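You operate a simulated robot arm through the tools that you are given. There is no shell and no other tool. Be economical: measure what you need, move in short steps, check, and stop when the job is done.

You are at the controls of a simulated robot arm. One attempt, no reset.

Task
Take the copper tumbler and leave it on the back of the glass counter top. Put the packet on the top of the low table away on the packet corner of the white table. Put the lidded pot on the top of the low table away on the top of the steel-topped table. Put one of the brown tins from the top of the low table on the small steel plate. Stack the medium brown carton from the top of the low table on top of the small brown carton. Put the plain milk bottle from the top of the low table on the shelf of the white table and the mango milk bottle on the back of the glass counter top. Take the white bowl and leave it on the back of the glass counter top. Put the labelled steel pot on the back of the glass counter top away in the pot tray. Put the cream bar on the clear end of the white table away on the left end of the long bench. Close the domed press top. Any order will do. Set down upright: copper tumbler, packet, brown tin, milk bottle, labelled steel pot.

The check looks at the end state, three seconds after you hand in, the way a careful person would. Anything else that was tipped, shoved, dropped, spilled or broken makes it a failure.

Robot
A 7-joint arm with a three-finger gripper on a trunk, on a base that drives. Base frame: it is fixed to the floor where the robot stands at the start and does not move with it; the origin is under the middle of the robot, x ahead of it, y to its left, z up; the surface under the hand at the start is at about z = 500. Units: mm, rad, N and s.
Its first joint turns from -2.897 to 2.897 rad. Places, roughly: back of the glass counter top [3300, 2700, 1100]; brown carton [1000, 0, 500]; brown tin [500, 0, 500]; copper tumbler (8x8x10 cm) [600, -200, 500]; cream bar (4x11x3 cm) [1500, 2700, 900]; domed press top [-1500, 6000, 1000]; labelled steel pot [3250, 2750, 1250]; left end of the long bench [-1500, 5000, 900]; lidded pot [750, 0, 500]; milk bottle [1000, 0, 500]; packet [750, -250, 500]; packet corner of the white table (16x30 cm) [860, 2500, 920]; pot tray [5500, 7000, 800]; shelf of the white table [1300, 2600, 500]; small steel plate (14x14x1 cm) [800, -300, 500]; top of the steel-topped table [-2100, 1900, 800]; white bowl (12x12x5 cm) [3900, 2100, 300]. Payload 2.69 kg.
Tool frame: the origin (TCP) lies between the finger pads and is the grasp point; the fingertips stand 29 mm ahead of it; z points along the fingers, y is the line along which they close. Largest opening 120 mm; the body of the gripper starts 78 mm behind the TCP.
Orientation is told as [roll, pitch, yaw] about the base's x, y, z axes, in that order, counted from this pose: with the fingers straight down and closing along the base's y, the tool's x points along the base's -x, its y along +y and its z along -z.

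Tools
- The arm moves only by the tool drive_tool. Its argument "increments" is a list of rows, each a list of 7 numbers: the shift along the tool's x, y, z in mm, then the turn, a rotation vector about the tool's x, y, z in rad, then the closure, from 0 (fully open) to 1 (shut). In form: [[x, y, z, wx, wy, wz, fingers], ...]. A call has 1 to 8 rows; each row is the pose to reach, as a shift and turn from the pose commanded when the call began, along the tool's axes at that moment. Rows are played at 5 a second. More than 50 mm and 0.15 rad between two rows, or a gripper value outside its range, and nothing of the call is played. Where a pose cannot be reached the arm comes as near as it can. A force on the tool above 40 N (or 10 N above the force at the start of the call, whichever is more), or a blocked arm, ends the call early, and 0.2 s more pass. The fingers move at their own pace and stop on an object; they squeeze with about 28 N. The grip force told is the motor's: it shows also when the fingers shut on nothing. Time passes only in rows, and 0.2 s behind the last, so rows that repeat a pose let the fingers close. The reply holds the time, the measured pose of the TCP, the force on the tool along the base axes, the opening and the grip force, in the units named above and with some noise, with the torque about the TCP (base axes, N m) and any sound that the robot's microphone picked up, and new pictures: "pictures" is both (left out), scene, wrist or none.
- Cameras (640 x 400 px; columns grow to the right, rows downward): "scene" is now at [374.1, 165.1, 1121.4]; the picture's right is [-0.47, -0.88, 0.00], its down [-0.62, 0.33, -0.71] and it looks along [0.63, -0.33, -0.70] (base axes); focal length 215 px, centre (320, 200). "wrist" rides on the gripper at [63, 0, -104] in the tool frame; the picture's right is [0.00, 1.00, 0.00], its down [-0.83, 0.00, -0.56] and it looks along [-0.56, 0.00, 0.83] (tool axes); focal length 275 px, centre (320, 200). There is no depth. A picture from a camera that has moved, and an enlarged one, comes with that camera's place and axes in the base frame and with its lens. The place of the scene camera against the robot may be out by one fixed shift of up to 18 mm in any direction.
- raise_lower(by): slides the trunk up (or, below 0, down) by that many mm; the arm and the scene camera ride with it, the base frame stays. It gives what a move gives, with no picture.
- base_move(legs): drives the robot by 1 to 6 legs, each [ahead, left, turn to the left] in mm, mm and rad, along the robot's own axes; the way and the turn of a leg run together, so that a leg with both is an arc; at most 1500 mm and 3.142 rad a leg. The arm and the cameras ride along, it lands a little off, and it stops where it bumps. It gives what a move gives, and a new picture of the scene camera.
- head_to(pan, tilt): turns the head with the scene camera to pan (to the left, within 2.496 rad either way) and tilt (down, from -0.506 to 1.204), counted from straight ahead of the robot. It gives what a move gives, and a new picture of the scene camera.
- inspect(camera, box): a new picture of the part [left, top, right, bottom] of that camera's present view, enlarged. No time passes.
- close_job(): hands the job in; it is judged then, once.

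Go step by step. Nothing tells you exact positions but the pictures and the camera data: compare them with the known pose of the tool, close in by small moves and look again before you grip or let go. The budget is 535 turns and 360 pictures, counting those below and the enlarged ones. Unless the task says otherwise, let go and move clear before handing in.

The tools are called by a JSON object that holds its "name" and its "arguments". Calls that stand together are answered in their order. drive_tool: Moves the arm, as the interface text tells. Its arguments: {"type":"object","properties":{"increments":{"type":"array","items":{"type":"array","items":{"type":"number"}}},"pictures":{"type":"string","enum":["both","scene","wrist","none"]}},"required":["increments"]} The other tools are called the same way: raise_lower (by) slides the trunk up or down; base_move (legs) drives the base; head_to (pan, tilt) turns the head that bears the scene camera; inspect (camera, box) takes an enlarged picture of a part of a camera's view; close_job () hands the job in.

At the start:

```text
t: 0.0
tool_pos: [697.0, 93.9, 959.9]
tool_rot: [-0.001, 0.0, -0.001]
wrist_force: [-0.3, -1.0, 0.9]
moment: [0.03, -0.03, 0.01]
opening: 120.0
grip_force: 0.1
trunk travel left (down, up): [-125.0, 461.0]
robot x, y, heading: [-1.1, 2.4, -0.002]
head pan, tilt: [-0.487, 0.777]
```

scene: 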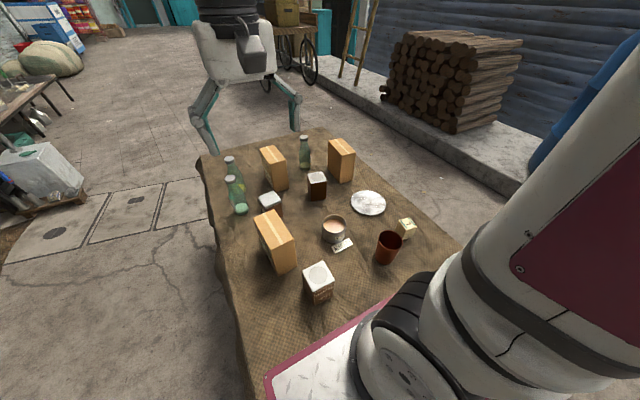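
wrist: 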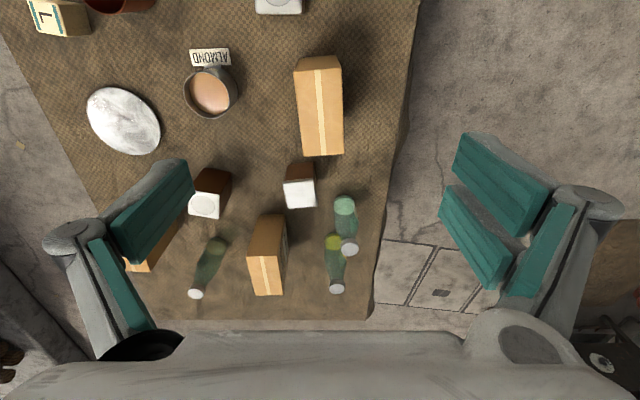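

I see the low table with cartons, tins, bottles, a pot with pinkish content (labelled ALMOND), tumbler and plate. I'll look closer before moving.

{"name": "inspect", "arguments": {"camera": "scene", "box": [200, 120, 440, 310]}}

{"name": "inspect", "arguments": {"camera": "wrist", "box": [0, 0, 420, 320]}}

```text
2.11 times, centred on (320, 215) of scene
camera zoom: at [374.1, 165.1, 1121.4], right [-0.47, -0.88, 0.0], down [-0.62, 0.33, -0.71], along [0.63, -0.33, -0.7], focal length 453 px, centre (320, 168)
```

zoom: 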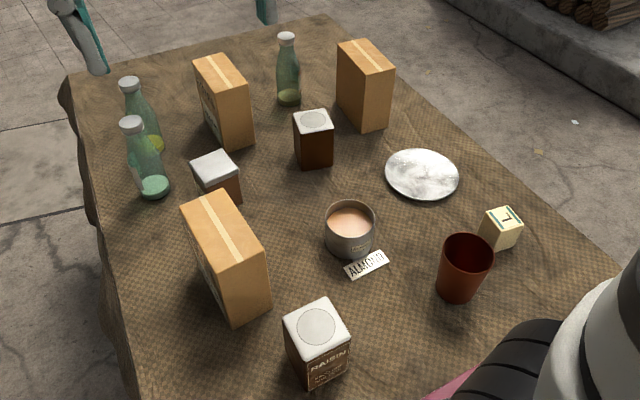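

```text
1.25 times, centred on (210, 160) of wrist
camera zoom: at [635.0, 92.1, 1063.5], right [0.0, 1.0, 0.0], down [0.83, 0.0, 0.56], along [0.56, 0.0, -0.83], focal length 344 px, centre (458, 250)
```

zoom: 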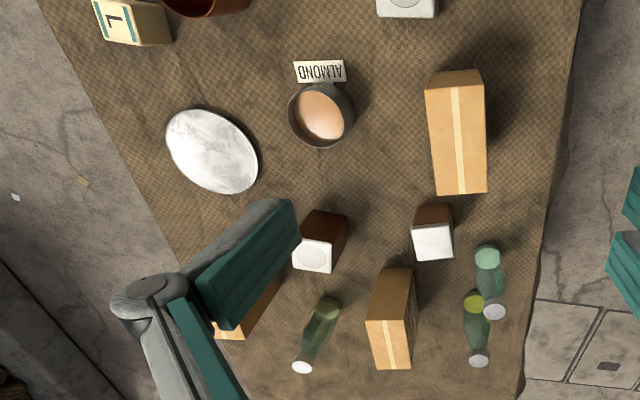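

The small steel plate, the tumbler, the tins, cartons and bottles can all be made out; I'll survey the surroundings with the head.

{"name": "head_to", "arguments": {"pan": 0.5, "tilt": 0.35}}

{"name": "head_to", "arguments": {"pan": 1.5, "tilt": 0.35}}

{"name": "head_to", "arguments": {"pan": 2.45, "tilt": 0.35}}

{"name": "head_to", "arguments": {"pan": -1.4, "tilt": 0.5}}

```text
t: 1.3
tool_pos: [697.4, 93.3, 959.4]
tool_rot: [-0.003, -0.001, 0.001]
wrist_force: [0.2, -0.2, 0.4]
moment: [-0.02, 0.01, 0.03]
opening: 120.3
grip_force: 0.0
trunk travel left (down, up): [-125.0, 461.0]
robot x, y, heading: [-2.8, -3.8, 0.004]
head pan, tilt: [0.499, 0.351]
camera scene: at [383.7, 247.8, 1159.2], right [0.48, -0.88, 0.0], down [-0.3, -0.16, -0.94], along [0.82, 0.45, -0.34], focal length 215 px, centre (320, 200)
```

scene: 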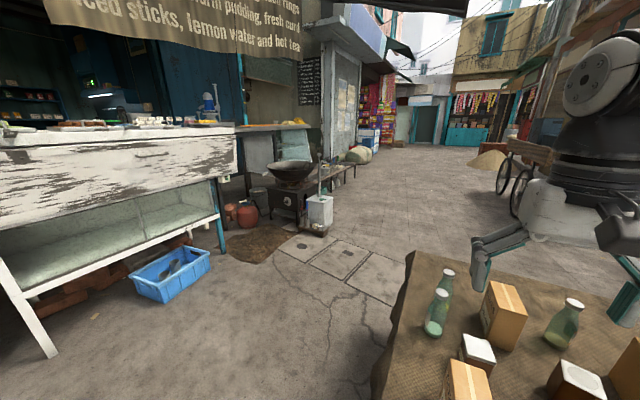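

```text
t: 2.5
tool_pos: [696.9, 92.8, 959.7]
tool_rot: [0.001, 0.0, 0.0]
wrist_force: [-1.0, 0.3, -1.0]
moment: [0.0, -0.03, 0.0]
opening: 119.9
grip_force: 0.2
trunk travel left (down, up): [-125.0, 461.0]
robot x, y, heading: [4.2, 1.2, -0.0]
head pan, tilt: [1.499, 0.351]
camera scene: at [308.6, 296.2, 1159.2], right [1.0, -0.07, 0.0], down [-0.02, -0.34, -0.94], along [0.07, 0.94, -0.34], focal length 215 px, centre (320, 200)
```

scene: 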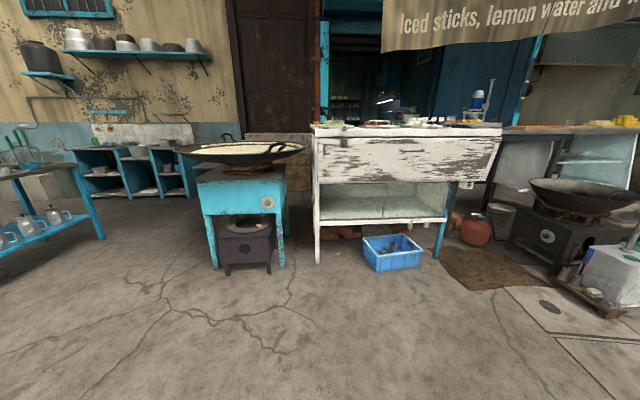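

```text
t: 3.8
tool_pos: [697.4, 94.3, 959.9]
tool_rot: [0.0, 0.0, 0.0]
wrist_force: [-0.4, -1.0, -0.2]
moment: [-0.03, 0.02, 0.0]
opening: 119.9
grip_force: 0.0
trunk travel left (down, up): [-125.0, 461.0]
robot x, y, heading: [0.1, -1.5, -0.001]
head pan, tilt: [2.45, 0.351]
camera scene: at [230.2, 262.7, 1159.2], right [0.64, 0.77, 0.0], down [0.26, -0.22, -0.94], along [-0.72, 0.6, -0.34], focal length 215 px, centre (320, 200)
```

scene: 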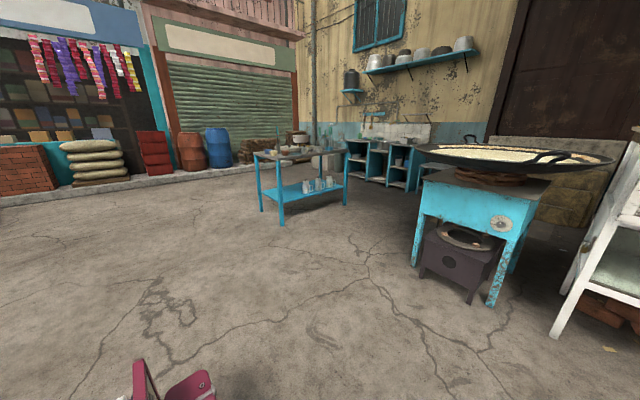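

```text
t: 6.9
tool_pos: [697.5, 93.0, 959.9]
tool_rot: [0.001, 0.0, 0.001]
wrist_force: [0.8, -0.2, 0.5]
moment: [0.0, -0.02, 0.03]
opening: 119.8
grip_force: 0.1
trunk travel left (down, up): [-125.0, 461.0]
robot x, y, heading: [1.8, -2.1, 0.002]
head pan, tilt: [-1.4, 0.499]
camera scene: at [317.4, 113.7, 1145.5], right [-0.99, -0.17, 0.0], down [-0.08, 0.47, -0.88], along [0.15, -0.87, -0.48], focal length 215 px, centre (320, 200)
```

scene: 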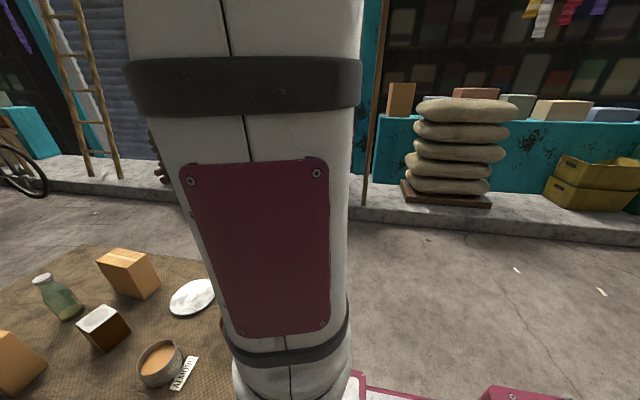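

Surroundings are clear: white table ahead-left, steel-topped table to the left-rear. Now a better view of the low table to size the cartons and read labels.

{"name": "head_to", "arguments": {"pan": -0.25, "tilt": 0.7}}

{"name": "inspect", "arguments": {"camera": "scene", "box": [140, 120, 380, 270]}}

{"name": "inspect", "arguments": {"camera": "scene", "box": [200, 200, 440, 350]}}

```text
t: 8.3
tool_pos: [696.8, 92.9, 960.0]
tool_rot: [0.001, 0.0, 0.0]
wrist_force: [0.4, -0.1, 0.2]
moment: [-0.01, 0.0, -0.03]
opening: 120.0
grip_force: 0.0
trunk travel left (down, up): [-125.0, 461.0]
robot x, y, heading: [1.1, -2.0, -0.002]
head pan, tilt: [-0.25, 0.7]
camera scene: at [384.2, 182.3, 1127.8], right [-0.25, -0.97, 0.0], down [-0.62, 0.16, -0.77], along [0.74, -0.19, -0.64], focal length 215 px, centre (320, 200)
```

scene: 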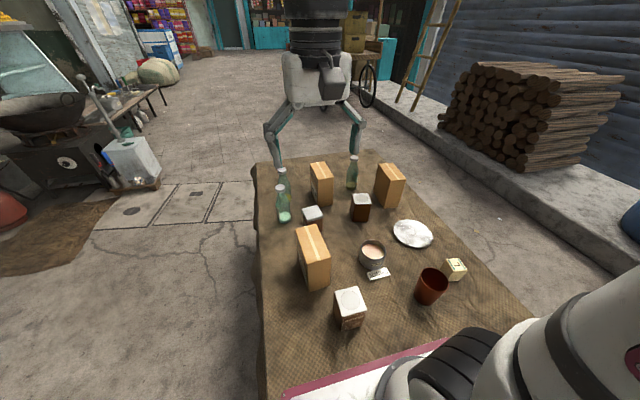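

```text
2.67 times, centred on (260, 195) of scene
camera zoom: at [384.2, 182.3, 1127.8], right [-0.25, -0.97, 0.0], down [-0.62, 0.16, -0.77], along [0.74, -0.19, -0.64], focal length 573 px, centre (480, 213)
```

zoom: 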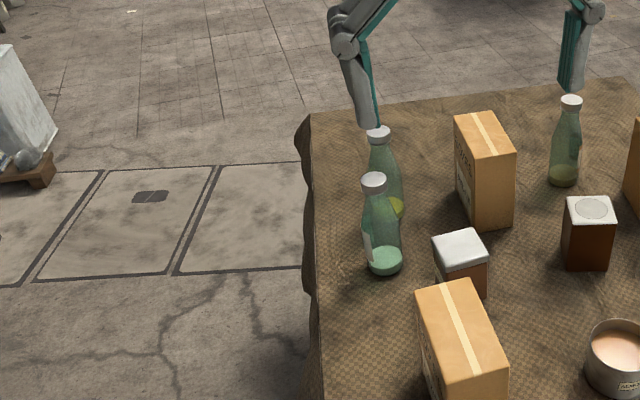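

```text
2.67 times, centred on (320, 275) of scene
camera zoom: at [384.2, 182.3, 1127.8], right [-0.25, -0.97, 0.0], down [-0.62, 0.16, -0.77], along [0.74, -0.19, -0.64], focal length 573 px, centre (320, 0)
```

zoom: 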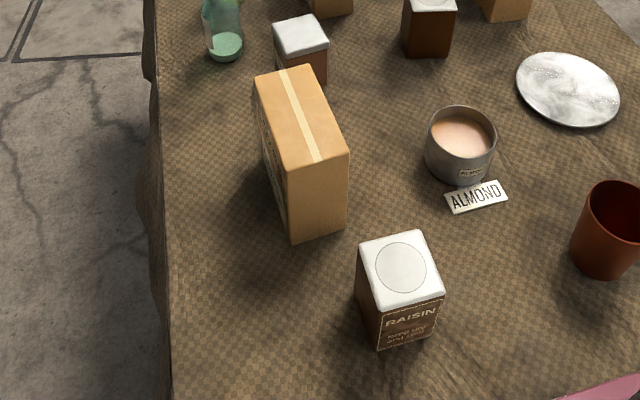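

I'll enlarge the little cream box, the tin's text, the pot and the bottles.

{"name": "inspect", "arguments": {"camera": "scene", "box": [400, 240, 480, 310]}}

{"name": "inspect", "arguments": {"camera": "scene", "box": [320, 280, 384, 340]}}

{"name": "inspect", "arguments": {"camera": "scene", "box": [260, 150, 370, 230]}}

{"name": "inspect", "arguments": {"camera": "wrist", "box": [280, 180, 400, 300]}}

```text
5.71 times, centred on (440, 275) of scene
camera zoom: at [384.2, 182.3, 1127.8], right [-0.25, -0.97, 0.0], down [-0.62, 0.16, -0.77], along [0.74, -0.19, -0.64], focal length 1228 px, centre (-366, -229)
```

zoom: 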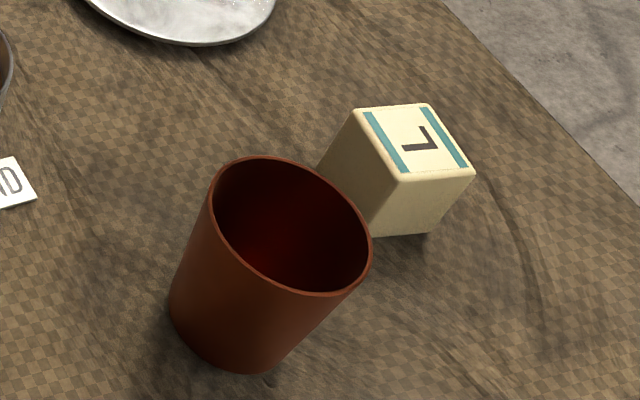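

```text
6.67 times, centred on (352, 310) of scene
camera zoom: at [384.2, 182.3, 1127.8], right [-0.25, -0.97, 0.0], down [-0.62, 0.16, -0.77], along [0.74, -0.19, -0.64], focal length 1433 px, centre (107, -533)
```

zoom: 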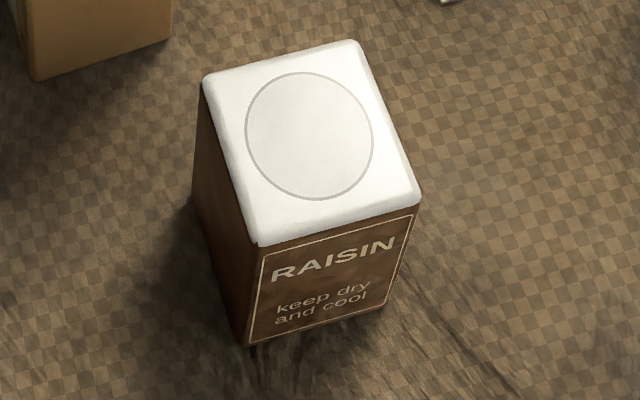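

```text
5.00 times, centred on (315, 190) of scene
camera zoom: at [384.2, 182.3, 1127.8], right [-0.25, -0.97, 0.0], down [-0.62, 0.16, -0.77], along [0.74, -0.19, -0.64], focal length 1075 px, centre (345, 250)
```

zoom: 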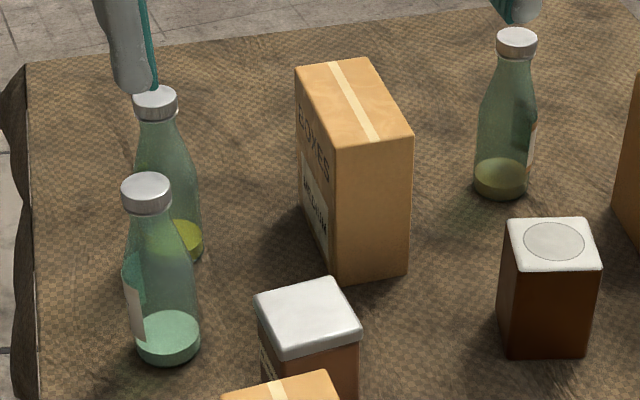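

```text
3.33 times, centred on (340, 240) of wrist
camera zoom: at [635.0, 92.1, 1063.5], right [0.0, 1.0, 0.0], down [0.83, 0.0, 0.56], along [0.56, 0.0, -0.83], focal length 918 px, centre (253, 67)
```

zoom: 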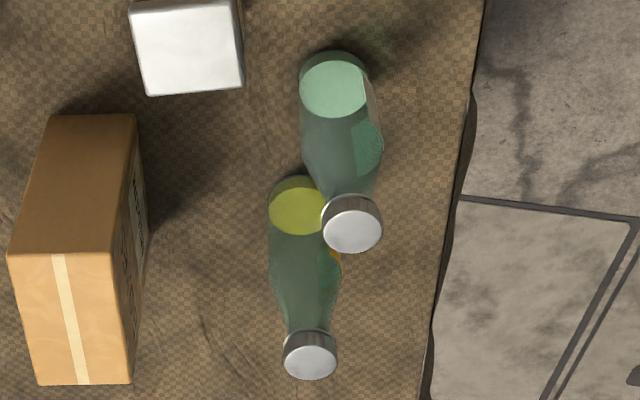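

Carton and bottle labels face the left side of the table, so I'll drive round to view them from there.

{"name": "base_move", "arguments": {"legs": [[-200, 0, 0], [0, 1050, 0], [1000, 0, 0], [0, 0, -1.571]]}}

{"name": "head_to", "arguments": {"pan": 0.0, "tilt": 0.65}}

{"name": "inspect", "arguments": {"camera": "scene", "box": [200, 180, 440, 330]}}

```text
t: 23.6
tool_pos: [892.5, 381.8, 960.9]
tool_rot: [0.0, 0.001, -1.572]
wrist_force: [0.9, 0.9, 0.0]
moment: [0.0, 0.0, -0.03]
opening: 119.9
grip_force: 0.0
trunk travel left (down, up): [-125.0, 461.0]
robot x, y, heading: [801.2, 1081.6, -1.575]
head pan, tilt: [-0.25, 0.7]
camera scene: at [972.5, 712.0, 1127.8], right [-0.97, 0.25, 0.0], down [0.16, 0.62, -0.76], along [-0.19, -0.74, -0.64], focal length 215 px, centre (320, 200)
```

scene: 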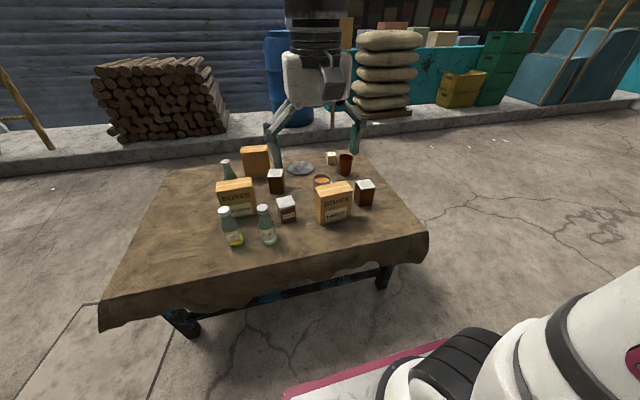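

```text
t: 24.4
tool_pos: [892.0, 381.3, 960.3]
tool_rot: [0.0, 0.0, -1.573]
wrist_force: [-0.3, -0.8, -0.1]
moment: [-0.01, 0.03, 0.01]
opening: 120.2
grip_force: 0.0
trunk travel left (down, up): [-125.0, 461.0]
robot x, y, heading: [800.3, 1078.6, -1.573]
head pan, tilt: [0.0, 0.649]
camera scene: at [993.5, 707.4, 1132.2], right [-1.0, 0.0, 0.0], down [0.0, 0.6, -0.8], along [0.0, -0.8, -0.6], focal length 215 px, centre (320, 200)
```

scene: 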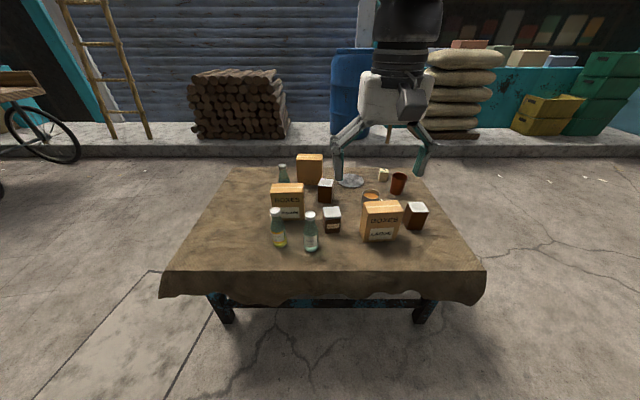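

```text
2.67 times, centred on (320, 255) of scene
camera zoom: at [993.5, 707.4, 1132.2], right [-1.0, 0.0, 0.0], down [0.0, 0.6, -0.8], along [0.0, -0.8, -0.6], focal length 573 px, centre (320, 53)
```

zoom: 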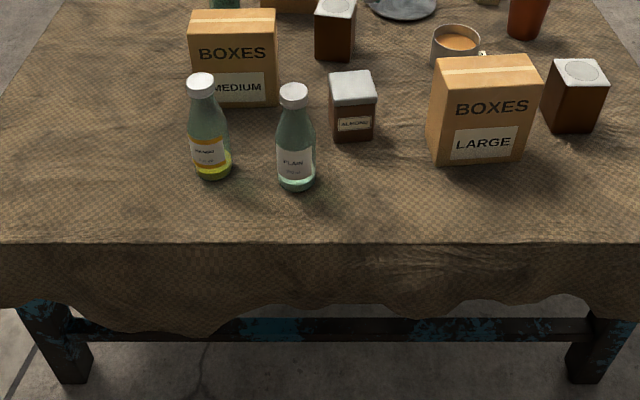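

Labels: MEDIUM is the middle-far carton, LARGE the near one, so the unlabelled far one should be small; PLAIN and MANGO bottles are identified. Now I look at the white table behind to learn the shelf opening.

{"name": "head_to", "arguments": {"pan": 2.49, "tilt": 0.3}}

{"name": "inspect", "arguments": {"camera": "scene", "box": [60, 60, 400, 330]}}

```text
t: 26.7
tool_pos: [891.6, 382.1, 962.4]
tool_rot: [-0.001, 0.0, -1.572]
wrist_force: [-1.0, -0.1, 0.1]
moment: [0.02, 0.02, -0.01]
opening: 120.1
grip_force: 0.0
trunk travel left (down, up): [-125.0, 461.0]
robot x, y, heading: [798.6, 1077.0, -1.571]
head pan, tilt: [2.491, 0.3]
camera scene: at [1050.5, 868.3, 1163.9], right [0.79, -0.61, 0.0], down [-0.18, -0.23, -0.96], along [0.58, 0.76, -0.3], focal length 215 px, centre (320, 200)
```

scene: 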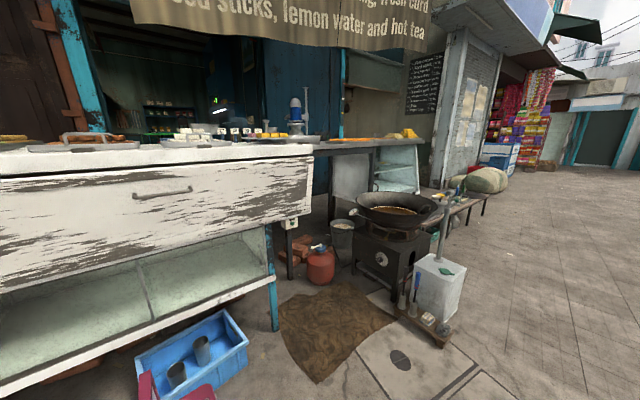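

```text
1.48 times, centred on (230, 195) of scene
camera zoom: at [1050.5, 868.3, 1163.9], right [0.79, -0.61, 0.0], down [-0.18, -0.23, -0.96], along [0.58, 0.76, -0.3], focal length 318 px, centre (453, 207)
```

zoom: 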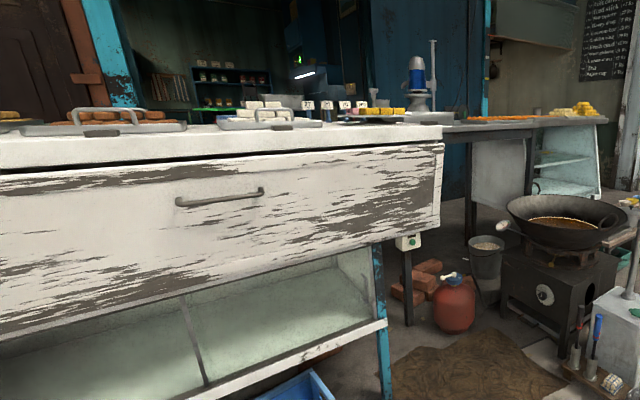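

The white table has an apron over a low shelf; I'll study it up close later. First the local work: I'll drive round to the far end of the low table, from which both the medium and small cartons are in reach.

{"name": "base_move", "arguments": {"legs": [[0, 0, 1.571], [0, -330, 0], [1350, 0, 0], [0, -900, 0], [0, 0, 1.571], [0, 0, 1.571]]}}

{"name": "head_to", "arguments": {"pan": -0.2, "tilt": 0.7}}

```text
t: 51.0
tool_pos: [1484.6, -224.6, 960.1]
tool_rot: [0.0, 0.001, -3.124]
wrist_force: [0.1, 0.3, -0.5]
moment: [0.01, -0.02, 0.0]
opening: 120.0
grip_force: 0.0
trunk travel left (down, up): [-125.0, 461.0]
robot x, y, heading: [2178.8, -116.0, -3.124]
head pan, tilt: [2.491, 0.3]
camera scene: at [1965.4, -355.8, 1163.9], right [-0.59, -0.81, 0.0], down [-0.24, 0.17, -0.96], along [0.77, -0.56, -0.3], focal length 215 px, centre (320, 200)
```

scene: 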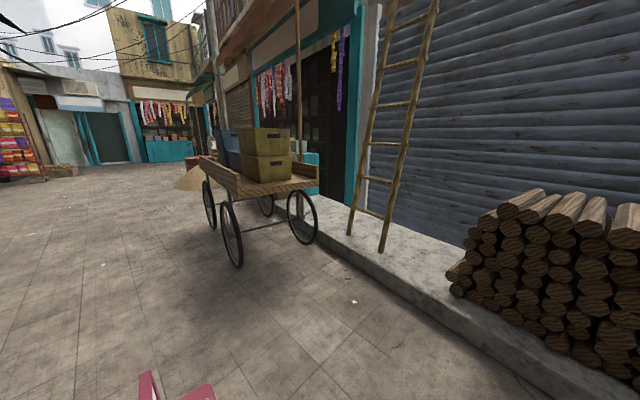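

```text
t: 53.4
tool_pos: [1483.4, -224.6, 958.9]
tool_rot: [0.0, -0.001, -3.122]
wrist_force: [0.0, 0.7, -0.5]
moment: [0.0, -0.04, -0.02]
opening: 120.1
grip_force: 0.0
trunk travel left (down, up): [-125.0, 461.0]
robot x, y, heading: [2181.7, -116.3, -3.121]
head pan, tilt: [-0.201, 0.7]
camera scene: at [1806.5, -285.4, 1127.8], right [0.18, 0.98, 0.0], down [0.63, -0.12, -0.76], along [-0.75, 0.14, -0.64], focal length 215 px, centre (320, 200)
```

scene: 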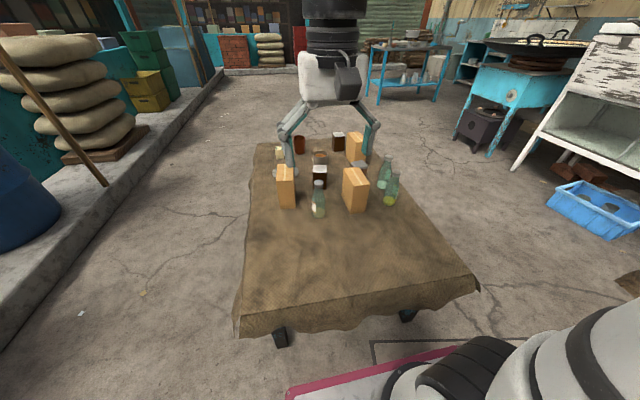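

Arrived at the far end. I move up 220 mm and look with the wrist camera over the two cartons.

{"name": "base_move", "arguments": {"legs": [[220, 0, -0.02]]}}

{"name": "drive_tool", "arguments": {"increments": [[0, 0, 0, 0, 0, 0, 0]]}}

{"name": "inspect", "arguments": {"camera": "scene", "box": [220, 120, 460, 270]}}

```text
t: 55.1
tool_pos: [1263.6, -211.0, 960.8]
tool_rot: [0.0, 0.001, 3.138]
wrist_force: [0.8, 0.5, -0.9]
moment: [-0.02, -0.01, 0.01]
opening: 120.1
grip_force: 0.0
trunk travel left (down, up): [-125.0, 461.0]
robot x, y, heading: [1958.4, -114.5, 3.138]
head pan, tilt: [-0.201, 0.7]
camera scene: at [1582.8, -278.6, 1127.8], right [0.2, 0.98, 0.0], down [0.63, -0.13, -0.76], along [-0.75, 0.15, -0.64], focal length 215 px, centre (320, 200)
```

scene: 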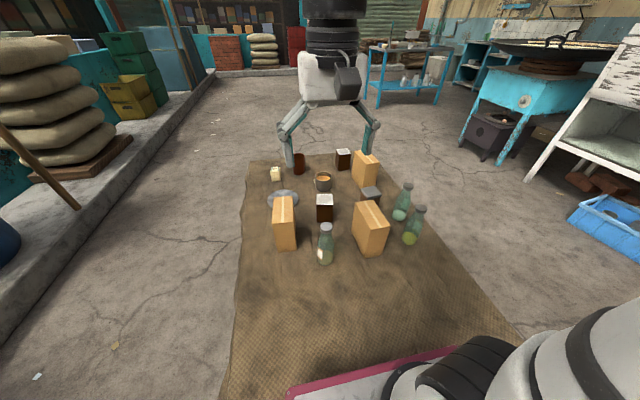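

```text
t: 55.5
tool_pos: [1262.4, -210.6, 959.5]
tool_rot: [0.001, -0.001, 3.138]
wrist_force: [-0.8, 0.3, 0.2]
moment: [0.0, -0.02, 0.02]
opening: 119.9
grip_force: 0.0
trunk travel left (down, up): [-125.0, 461.0]
robot x, y, heading: [1963.5, -119.1, 3.141]
head pan, tilt: [-0.201, 0.7]
camera scene: at [1582.8, -278.6, 1127.8], right [0.2, 0.98, 0.0], down [0.63, -0.13, -0.76], along [-0.75, 0.15, -0.64], focal length 215 px, centre (320, 200)
camera wrist: at [1326.2, -212.1, 1063.5], right [0.0, -1.0, 0.0], down [-0.83, 0.0, 0.56], along [-0.56, 0.0, -0.83], focal length 275 px, centre (320, 200)
```

scene: 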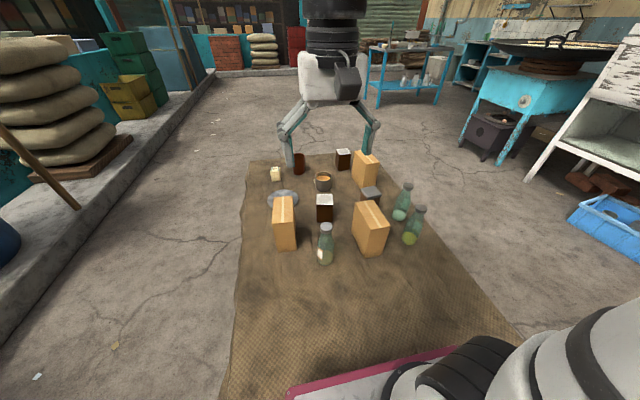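
wrist: 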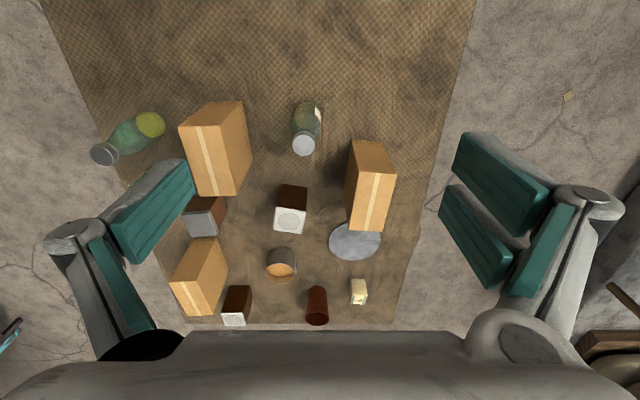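

```text
2.67 times, centred on (340, 195) of scene
camera zoom: at [1582.8, -278.6, 1127.8], right [0.2, 0.98, 0.0], down [0.63, -0.13, -0.76], along [-0.75, 0.15, -0.64], focal length 573 px, centre (267, 213)
```

zoom: 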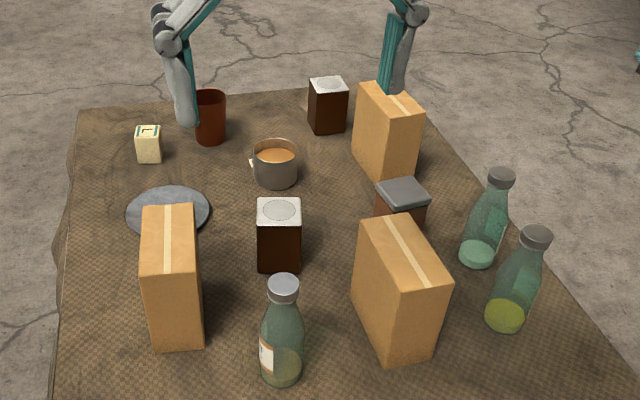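

Good overview. I enlarge the wrist view of both cartons for measurement.

{"name": "inspect", "arguments": {"camera": "wrist", "box": [170, 90, 410, 250]}}

```text
2.50 times, centred on (290, 170) of wrist
camera zoom: at [1326.2, -212.1, 1063.5], right [0.0, -1.0, 0.0], down [-0.83, 0.0, 0.56], along [-0.56, 0.0, -0.83], focal length 688 px, centre (395, 275)
```

zoom: 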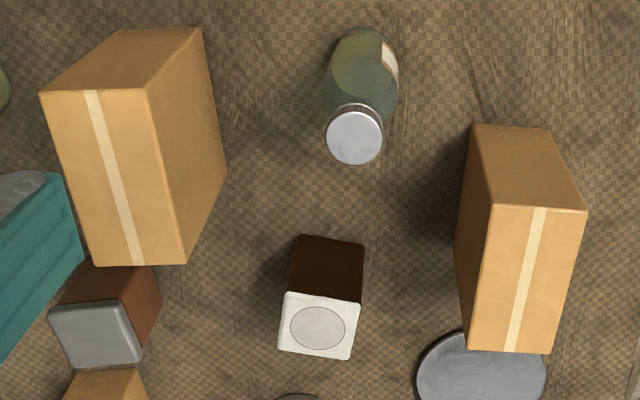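

The medium carton measures about 132 x 69 x 139 centred near (1115, -24), and the small about 132 x 61 x 140 near (1032, -308). I move above the medium one.

{"name": "drive_tool", "arguments": {"increments": [[-21, -26.7, 28.6, 0, 0, 0, 0], [-42, -53.4, 57, 0, 0, 0, 0], [-63, -80, 86, 0, 0, 0, 0], [-84, -107, 114, 0, 0, 0, 0], [-105, -133.5, 143, 0, 0, 0, 0], [-126, -160, 171.5, 0, 0, 0, 0], [-147, -187, 200, 0, 0, 0, 0], [-147, -187, 200, 0, 0, 0, 0]]}}

```text
t: 57.3
tool_pos: [1115.0, -23.2, 759.7]
tool_rot: [0.0, 0.0, 3.136]
wrist_force: [0.5, 0.1, -1.1]
moment: [0.02, 0.01, 0.02]
opening: 120.0
grip_force: 0.0
trunk travel left (down, up): [-125.0, 461.0]
robot x, y, heading: [1958.8, -117.1, 3.134]
head pan, tilt: [-0.201, 0.7]
camera scene: at [1582.8, -278.6, 1127.8], right [0.2, 0.98, 0.0], down [0.63, -0.13, -0.76], along [-0.75, 0.15, -0.64], focal length 215 px, centre (320, 200)
camera wrist: at [1178.8, -24.8, 862.1], right [0.0, -1.0, 0.0], down [-0.83, 0.0, 0.56], along [-0.56, 0.0, -0.83], focal length 275 px, centre (320, 200)
```

scene: 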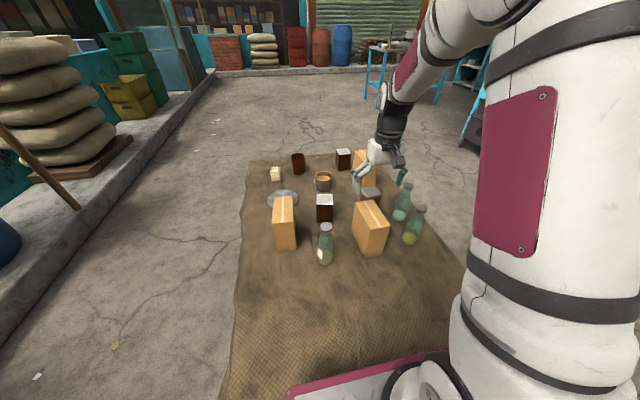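
wrist: 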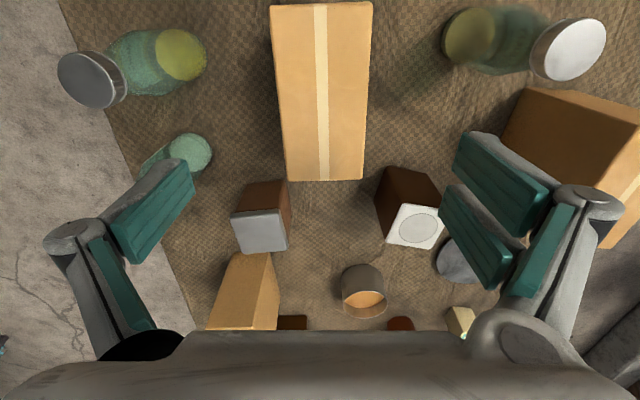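

Centred within a few mm. I descend and grip the medium carton.

{"name": "drive_tool", "arguments": {"increments": [[1, 2, 40, 0, 0, 0, 0], [2, 3, 80, 0, 0, 0, 0], [2, 3, 120, 0, 0, 0, 0], [2, 3, 162, 0, 0, 0, 0], [2, 3, 162, 0, 0, 0, 1], [2, 3, 162, 0, 0, 0, 1], [2, 3, 162, 0, 0, 0, 1]], "pictures": "wrist"}}

```text
t: 58.9
tool_pos: [1118.7, -27.4, 598.5]
tool_rot: [-0.001, -0.002, 3.138]
wrist_force: [-0.7, 1.1, 9.2]
moment: [0.18, 0.35, 0.26]
opening: 69.0
grip_force: 27.9
trunk travel left (down, up): [-125.0, 461.0]
robot x, y, heading: [1959.9, -121.8, 3.138]
head pan, tilt: [-0.201, 0.7]
camera wrist: at [1182.7, -28.4, 702.3], right [0.0, -1.0, 0.0], down [-0.83, 0.0, 0.56], along [-0.56, 0.0, -0.83], focal length 275 px, centre (320, 200)
```

wrist: 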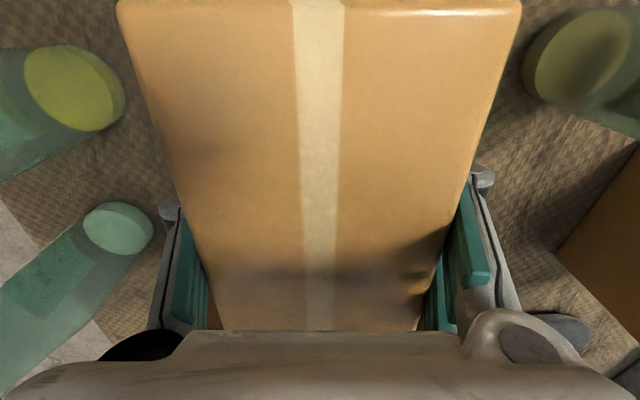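

Gripped at 69 mm. I lift 200 mm.

{"name": "drive_tool", "arguments": {"increments": [[0, 0, -10, 0, 0, 0, 1], [0, 0, -55, 0, 0, 0, 1], [0, 0, -105, 0, 0, 0, 1], [0, 0, -155, 0, 0, 0, 1], [0, 0, -205, 0, 0, 0, 1], [0, 0, -205, 0, 0, 0, 1]]}}

```text
t: 60.3
tool_pos: [1116.6, -25.5, 803.9]
tool_rot: [0.001, -0.001, 3.138]
wrist_force: [0.2, 0.3, -5.1]
moment: [0.0, 0.0, 0.0]
opening: 68.1
grip_force: 27.9
trunk travel left (down, up): [-125.0, 461.0]
robot x, y, heading: [1962.4, -119.8, 3.137]
head pan, tilt: [-0.201, 0.7]
camera scene: at [1582.6, -278.6, 1127.7], right [0.2, 0.98, 0.0], down [0.63, -0.13, -0.76], along [-0.75, 0.15, -0.64], focal length 215 px, centre (320, 200)
camera wrist: at [1181.2, -26.5, 907.6], right [0.0, -1.0, 0.0], down [-0.83, 0.0, 0.56], along [-0.56, 0.0, -0.83], focal length 275 px, centre (320, 200)
```

scene: 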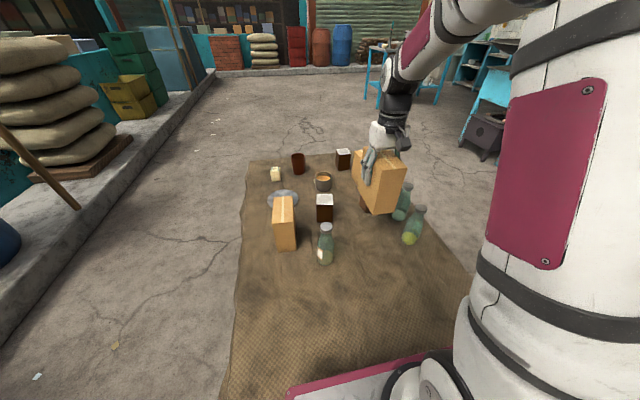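
wrist: 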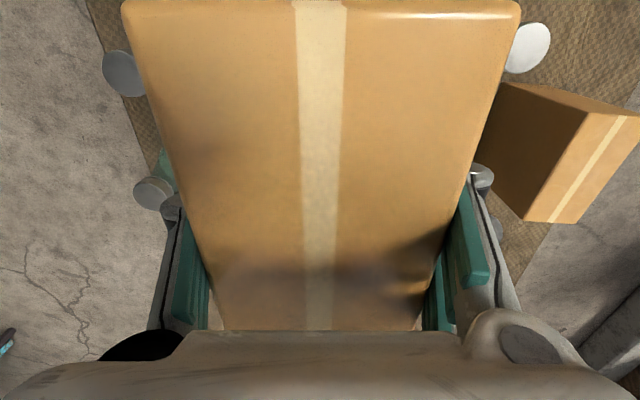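

Holding steady. I carry it over the small carton.

{"name": "drive_tool", "arguments": {"increments": [[-12, 40, 0, 0, 0, 0.01, 1], [-24, 80.5, 0, 0, 0, 0.02, 1], [-36.5, 121, 0, 0, 0, 0.03, 1], [-48.5, 161, 0, 0, 0, 0.04, 1], [-61, 201.5, 0, 0, 0, 0.05, 1], [-73, 242, 0, 0, 0, 0.06, 1], [-85, 282, 0, 0, 0, 0.06, 1], [-85, 282, 0, 0, 0, 0.06, 1]]}}

{"name": "inspect", "arguments": {"camera": "scene", "box": [220, 100, 380, 260]}}

```text
t: 62.1
tool_pos: [1032.6, -309.0, 803.2]
tool_rot: [-0.002, 0.0, 3.077]
wrist_force: [-0.2, -0.1, -4.3]
moment: [-0.03, 0.03, 0.0]
opening: 68.1
grip_force: 27.9
trunk travel left (down, up): [-125.0, 461.0]
robot x, y, heading: [1963.6, -117.9, 3.138]
head pan, tilt: [-0.201, 0.7]
camera scene: at [1582.7, -278.8, 1127.7], right [0.2, 0.98, 0.0], down [0.63, -0.13, -0.76], along [-0.75, 0.15, -0.64], focal length 215 px, centre (320, 200)
camera wrist: at [1096.4, -313.9, 907.3], right [-0.06, -1.0, 0.0], down [-0.83, 0.05, 0.56], along [-0.55, 0.03, -0.83], focal length 275 px, centre (320, 200)
```

scene: 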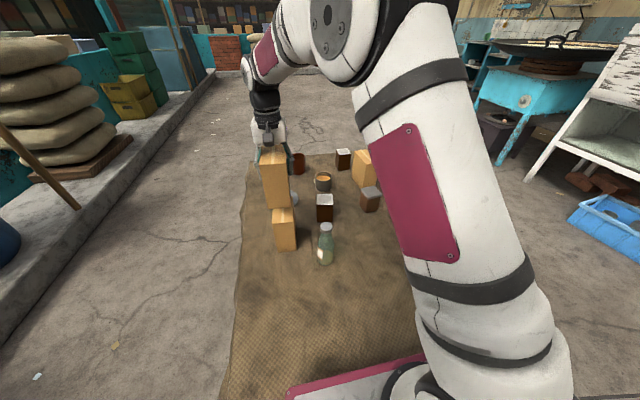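
wrist: 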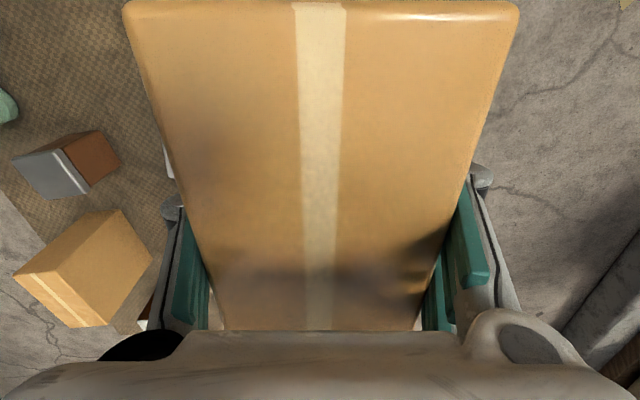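

```text
2.50 times, centred on (300, 180) of scene
camera zoom: at [1582.7, -278.8, 1127.7], right [0.2, 0.98, 0.0], down [0.63, -0.13, -0.76], along [-0.75, 0.15, -0.64], focal length 538 px, centre (370, 250)
```

zoom: 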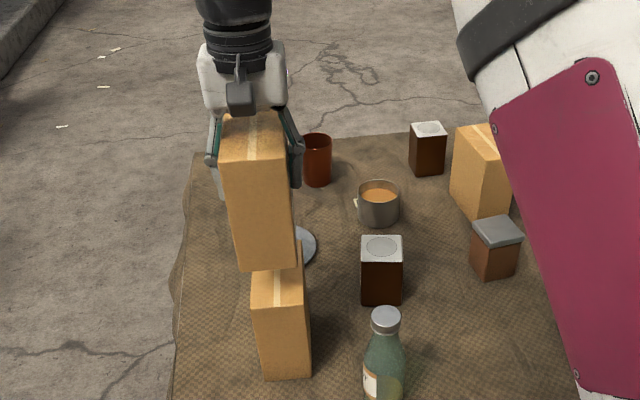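

The carton hangs over the small one; I check the alignment at higher zoom before lowering.

{"name": "inspect", "arguments": {"camera": "scene", "box": [255, 180, 325, 260]}}

{"name": "raise_lower", "arguments": {"by": -30}}

{"name": "inspect", "arguments": {"camera": "scene", "box": [255, 160, 325, 240]}}

```text
5.00 times, centred on (290, 220) of scene
camera zoom: at [1582.7, -278.8, 1127.7], right [0.2, 0.98, 0.0], down [0.63, -0.13, -0.76], along [-0.75, 0.15, -0.64], focal length 1075 px, centre (470, 100)
```

zoom: 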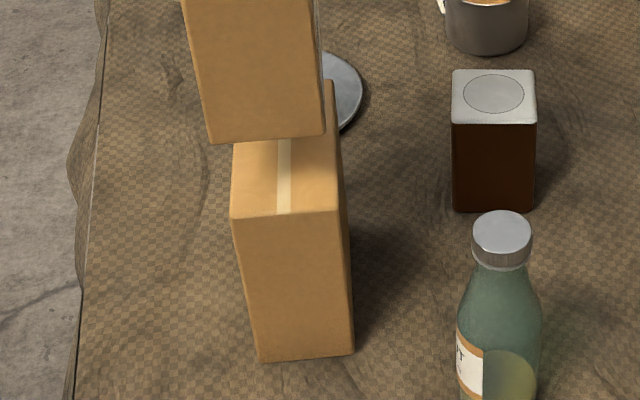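

```text
t: 62.9
tool_pos: [1031.3, -308.6, 773.5]
tool_rot: [0.0, -0.001, 3.078]
wrist_force: [0.1, -0.4, -4.6]
moment: [-0.02, 0.0, 0.0]
opening: 68.1
grip_force: 27.8
trunk travel left (down, up): [-95.0, 491.0]
robot x, y, heading: [1958.4, -118.4, 3.14]
head pan, tilt: [-0.201, 0.7]
```

```text
5.00 times, centred on (290, 200) of scene
camera zoom: at [1580.6, -278.7, 1097.5], right [0.2, 0.98, 0.0], down [0.63, -0.13, -0.76], along [-0.75, 0.15, -0.64], focal length 1075 px, centre (470, 200)
```

zoom: 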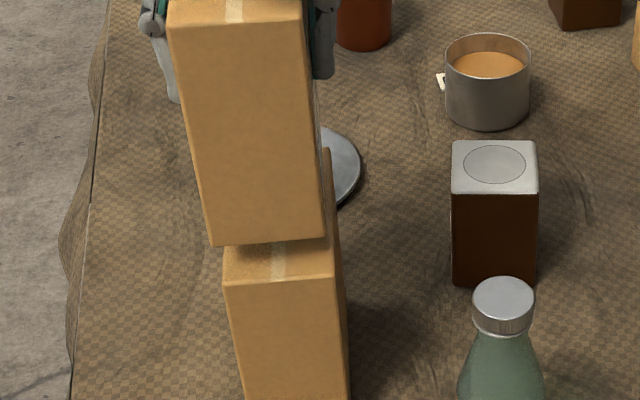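

Aligned to about 2 mm. Lowering slowly to contact.

{"name": "drive_tool", "arguments": {"increments": [[0, -2, 12, 0, 0, 0, 1], [0, -2, 22, 0, 0, 0, 1], [0, -2, 27, 0, 0, 0, 1], [0, -2, 30, 0, 0, 0, 1], [0, -2, 32, 0, 0, 0, 1]], "pictures": "none"}}

{"name": "inspect", "arguments": {"camera": "scene", "box": [255, 160, 325, 240]}}

```text
t: 63.9
tool_pos: [1031.4, -306.7, 750.3]
tool_rot: [0.001, -0.011, 3.08]
wrist_force: [3.0, 0.9, 14.6]
moment: [0.72, -0.86, -0.09]
opening: 68.3
grip_force: 28.0
trunk travel left (down, up): [-95.0, 491.0]
robot x, y, heading: [1957.6, -119.8, 3.138]
head pan, tilt: [-0.201, 0.7]
stopped in row 5: the force on the tool passed its limit at 44 N (the readings are from after the stop); the commanded pose is now the measured one
```

```text
5.00 times, centred on (290, 200) of scene
camera zoom: at [1581.4, -278.5, 1097.8], right [0.2, 0.98, 0.0], down [0.63, -0.13, -0.77], along [-0.75, 0.15, -0.64], focal length 1075 px, centre (470, 200)
```

zoom: 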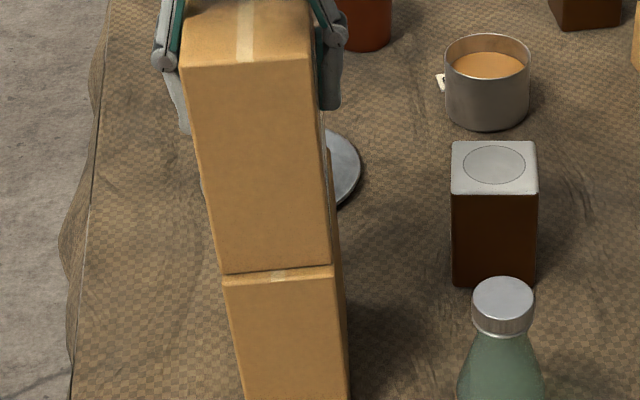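

Seated. I open the fingers and rise.

{"name": "drive_tool", "arguments": {"increments": [[0, 0, -1, 0, 0, 0, 0.85], [0, 0, -1, 0, 0, 0, 0.5], [0, 0, -1, 0, 0, 0, 0.2], [0, 0, -20, 0, 0, 0, 0.2], [0, 0, -60, 0, 0, 0, 0.2], [0, 0, -110, 0, 0, 0, 0.2], [0, 0, -155, 0, 0, 0, 0.0]]}}

{"name": "inspect", "arguments": {"camera": "scene", "box": [235, 100, 325, 240]}}

```text
t: 65.5
tool_pos: [1030.9, -306.8, 902.5]
tool_rot: [0.004, -0.006, 3.078]
wrist_force: [-0.8, -0.2, -0.1]
moment: [0.03, 0.02, 0.0]
opening: 119.9
grip_force: 0.1
trunk travel left (down, up): [-95.0, 491.0]
robot x, y, heading: [1961.4, -121.7, 3.14]
head pan, tilt: [-0.201, 0.7]
camera scene: at [1580.7, -278.7, 1097.5], right [0.2, 0.98, 0.0], down [0.63, -0.13, -0.76], along [-0.75, 0.15, -0.64], focal length 215 px, centre (320, 200)
camera wrist: at [1095.4, -310.7, 1006.4], right [-0.06, -1.0, 0.0], down [-0.83, 0.05, 0.56], along [-0.56, 0.03, -0.83], focal length 275 px, centre (320, 200)
```

scene: 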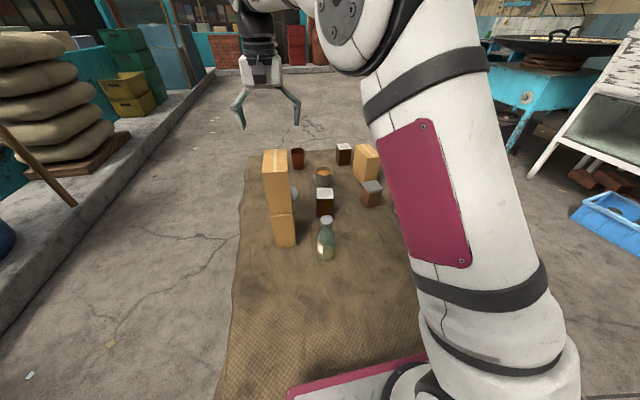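
wrist: 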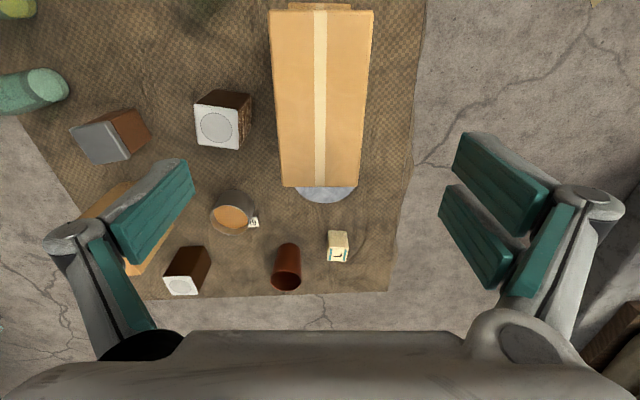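

```text
2.86 times, centred on (280, 170) of scene
camera zoom: at [1580.7, -278.7, 1097.5], right [0.2, 0.98, 0.0], down [0.63, -0.13, -0.76], along [-0.75, 0.15, -0.64], focal length 614 px, centre (434, 286)
```

zoom: 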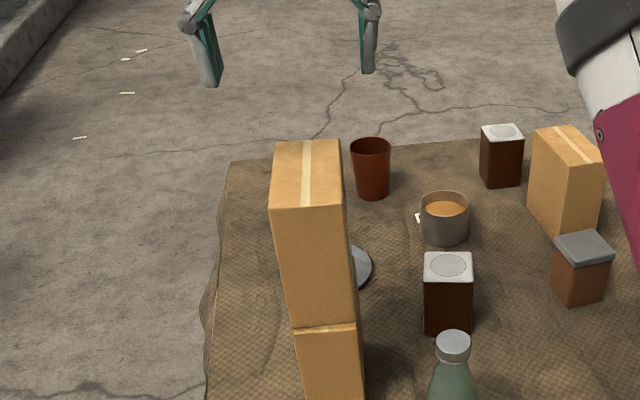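

Cartons stacked neatly. Mango milk next, while I'm on this side: I move the hand beside it and look.

{"name": "drive_tool", "arguments": {"increments": [[25, -42, 0, 0, 0, 0, 0], [46, -86, 0, 0, 0, 0, 0], [67, -130, 0, 0, 0, 0, 0], [88, -174, 0, 0, 0, -0.01, 0], [109, -218, 0, 0, 0, -0.02, 0], [130, -262, 5, 0, 0, -0.03, 0], [150, -306, 10, 0, 0, -0.05, 0], [170, -350, 15, 0, 0, -0.063, 0]], "pictures": "none"}}

{"name": "drive_tool", "arguments": {"increments": [[10, -30, 25, 0, 0, 0, 0], [22, -60, 50, 0, 0, 0, 0], [35, -90, 75, 0, 0, 0, 0], [47, -110, 100, 0, 0, 0, 0], [47, -110, 100, 0, 0, 0, 0]]}}

```text
t: 67.3
tool_pos: [1224.3, 32.9, 886.9]
tool_rot: [0.002, -0.006, -3.14]
wrist_force: [-0.6, -0.4, 0.4]
moment: [0.04, 0.0, 0.01]
opening: 119.9
grip_force: 0.1
trunk travel left (down, up): [-95.0, 491.0]
robot x, y, heading: [1959.0, -122.1, 3.137]
head pan, tilt: [-0.201, 0.7]
```

```text
t: 68.5
tool_pos: [1271.8, 143.6, 783.8]
tool_rot: [0.002, -0.005, 3.14]
wrist_force: [0.8, -0.2, 0.4]
moment: [-0.04, 0.01, 0.01]
opening: 120.2
grip_force: 0.0
trunk travel left (down, up): [-95.0, 491.0]
robot x, y, heading: [1959.6, -123.5, 3.138]
head pan, tilt: [-0.201, 0.7]
camera scene: at [1580.9, -278.6, 1097.6], right [0.2, 0.98, 0.0], down [0.63, -0.13, -0.76], along [-0.75, 0.15, -0.64], focal length 215 px, centre (320, 200)
camera wrist: at [1336.3, 143.1, 887.1], right [0.0, -1.0, 0.0], down [-0.83, 0.0, 0.56], along [-0.56, 0.0, -0.83], focal length 275 px, centre (320, 200)
```

scene: 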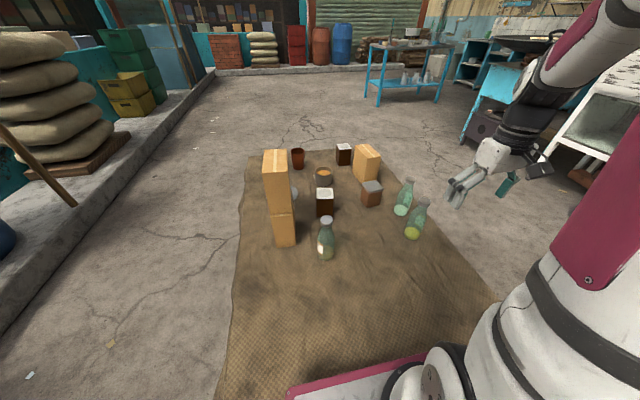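
wrist: 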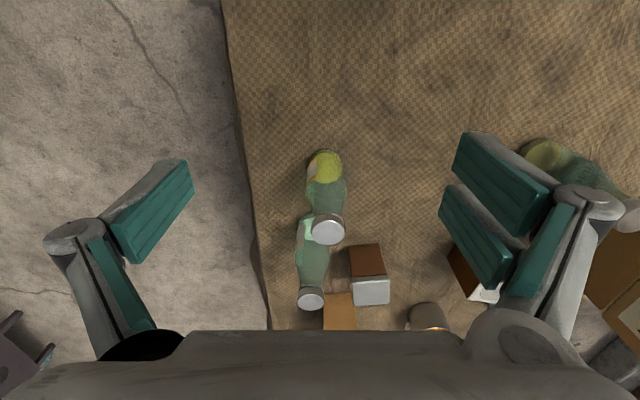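

Mango stands at about (1141, 134), 155 tall. I tilt the hand about 52° and bring it to a pre-grasp point.

{"name": "drive_tool", "arguments": {"increments": [[0, 3, 10, 0, -0.15, 0, 0], [0, 6, 30, 0, -0.3, 0, 0], [0, 9, 60, 0, -0.45, 0, 0], [-5, 9, 90, 0, -0.6, 0, 0], [-15, 9, 120, 0, -0.75, 0, 0], [-29, 9, 155, 0, -0.9, 0, 0], [-29, 9, 155, 0, -0.9, 0, 0]]}}

```text
t: 70.1
tool_pos: [1240.9, 132.8, 628.4]
tool_rot: [0.004, -0.909, 3.137]
wrist_force: [-0.1, 0.1, -0.5]
moment: [-0.02, 0.0, 0.0]
opening: 120.1
grip_force: 0.0
trunk travel left (down, up): [-95.0, 491.0]
robot x, y, heading: [1958.9, -122.7, 3.139]
head pan, tilt: [-0.201, 0.7]
camera scene: at [1580.9, -278.6, 1097.6], right [0.2, 0.98, 0.0], down [0.63, -0.13, -0.76], along [-0.75, 0.15, -0.64], focal length 215 px, centre (320, 200)
camera wrist: at [1362.4, 131.7, 641.7], right [0.0, -1.0, 0.0], down [-0.07, 0.0, 1.0], along [-1.0, 0.0, -0.07], focal length 275 px, centre (320, 200)
```

scene: 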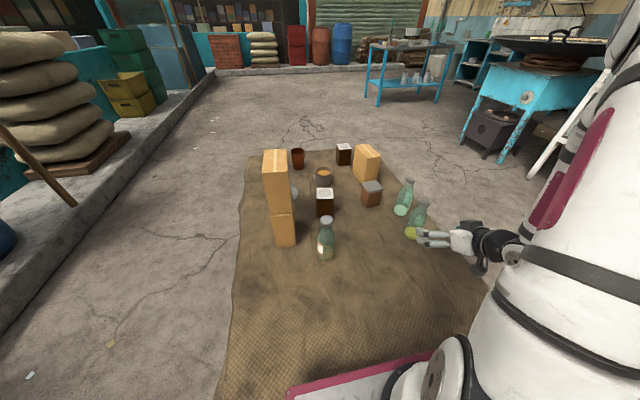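
wrist: 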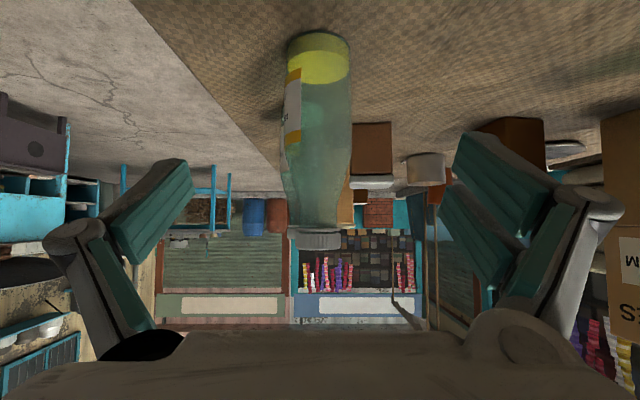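

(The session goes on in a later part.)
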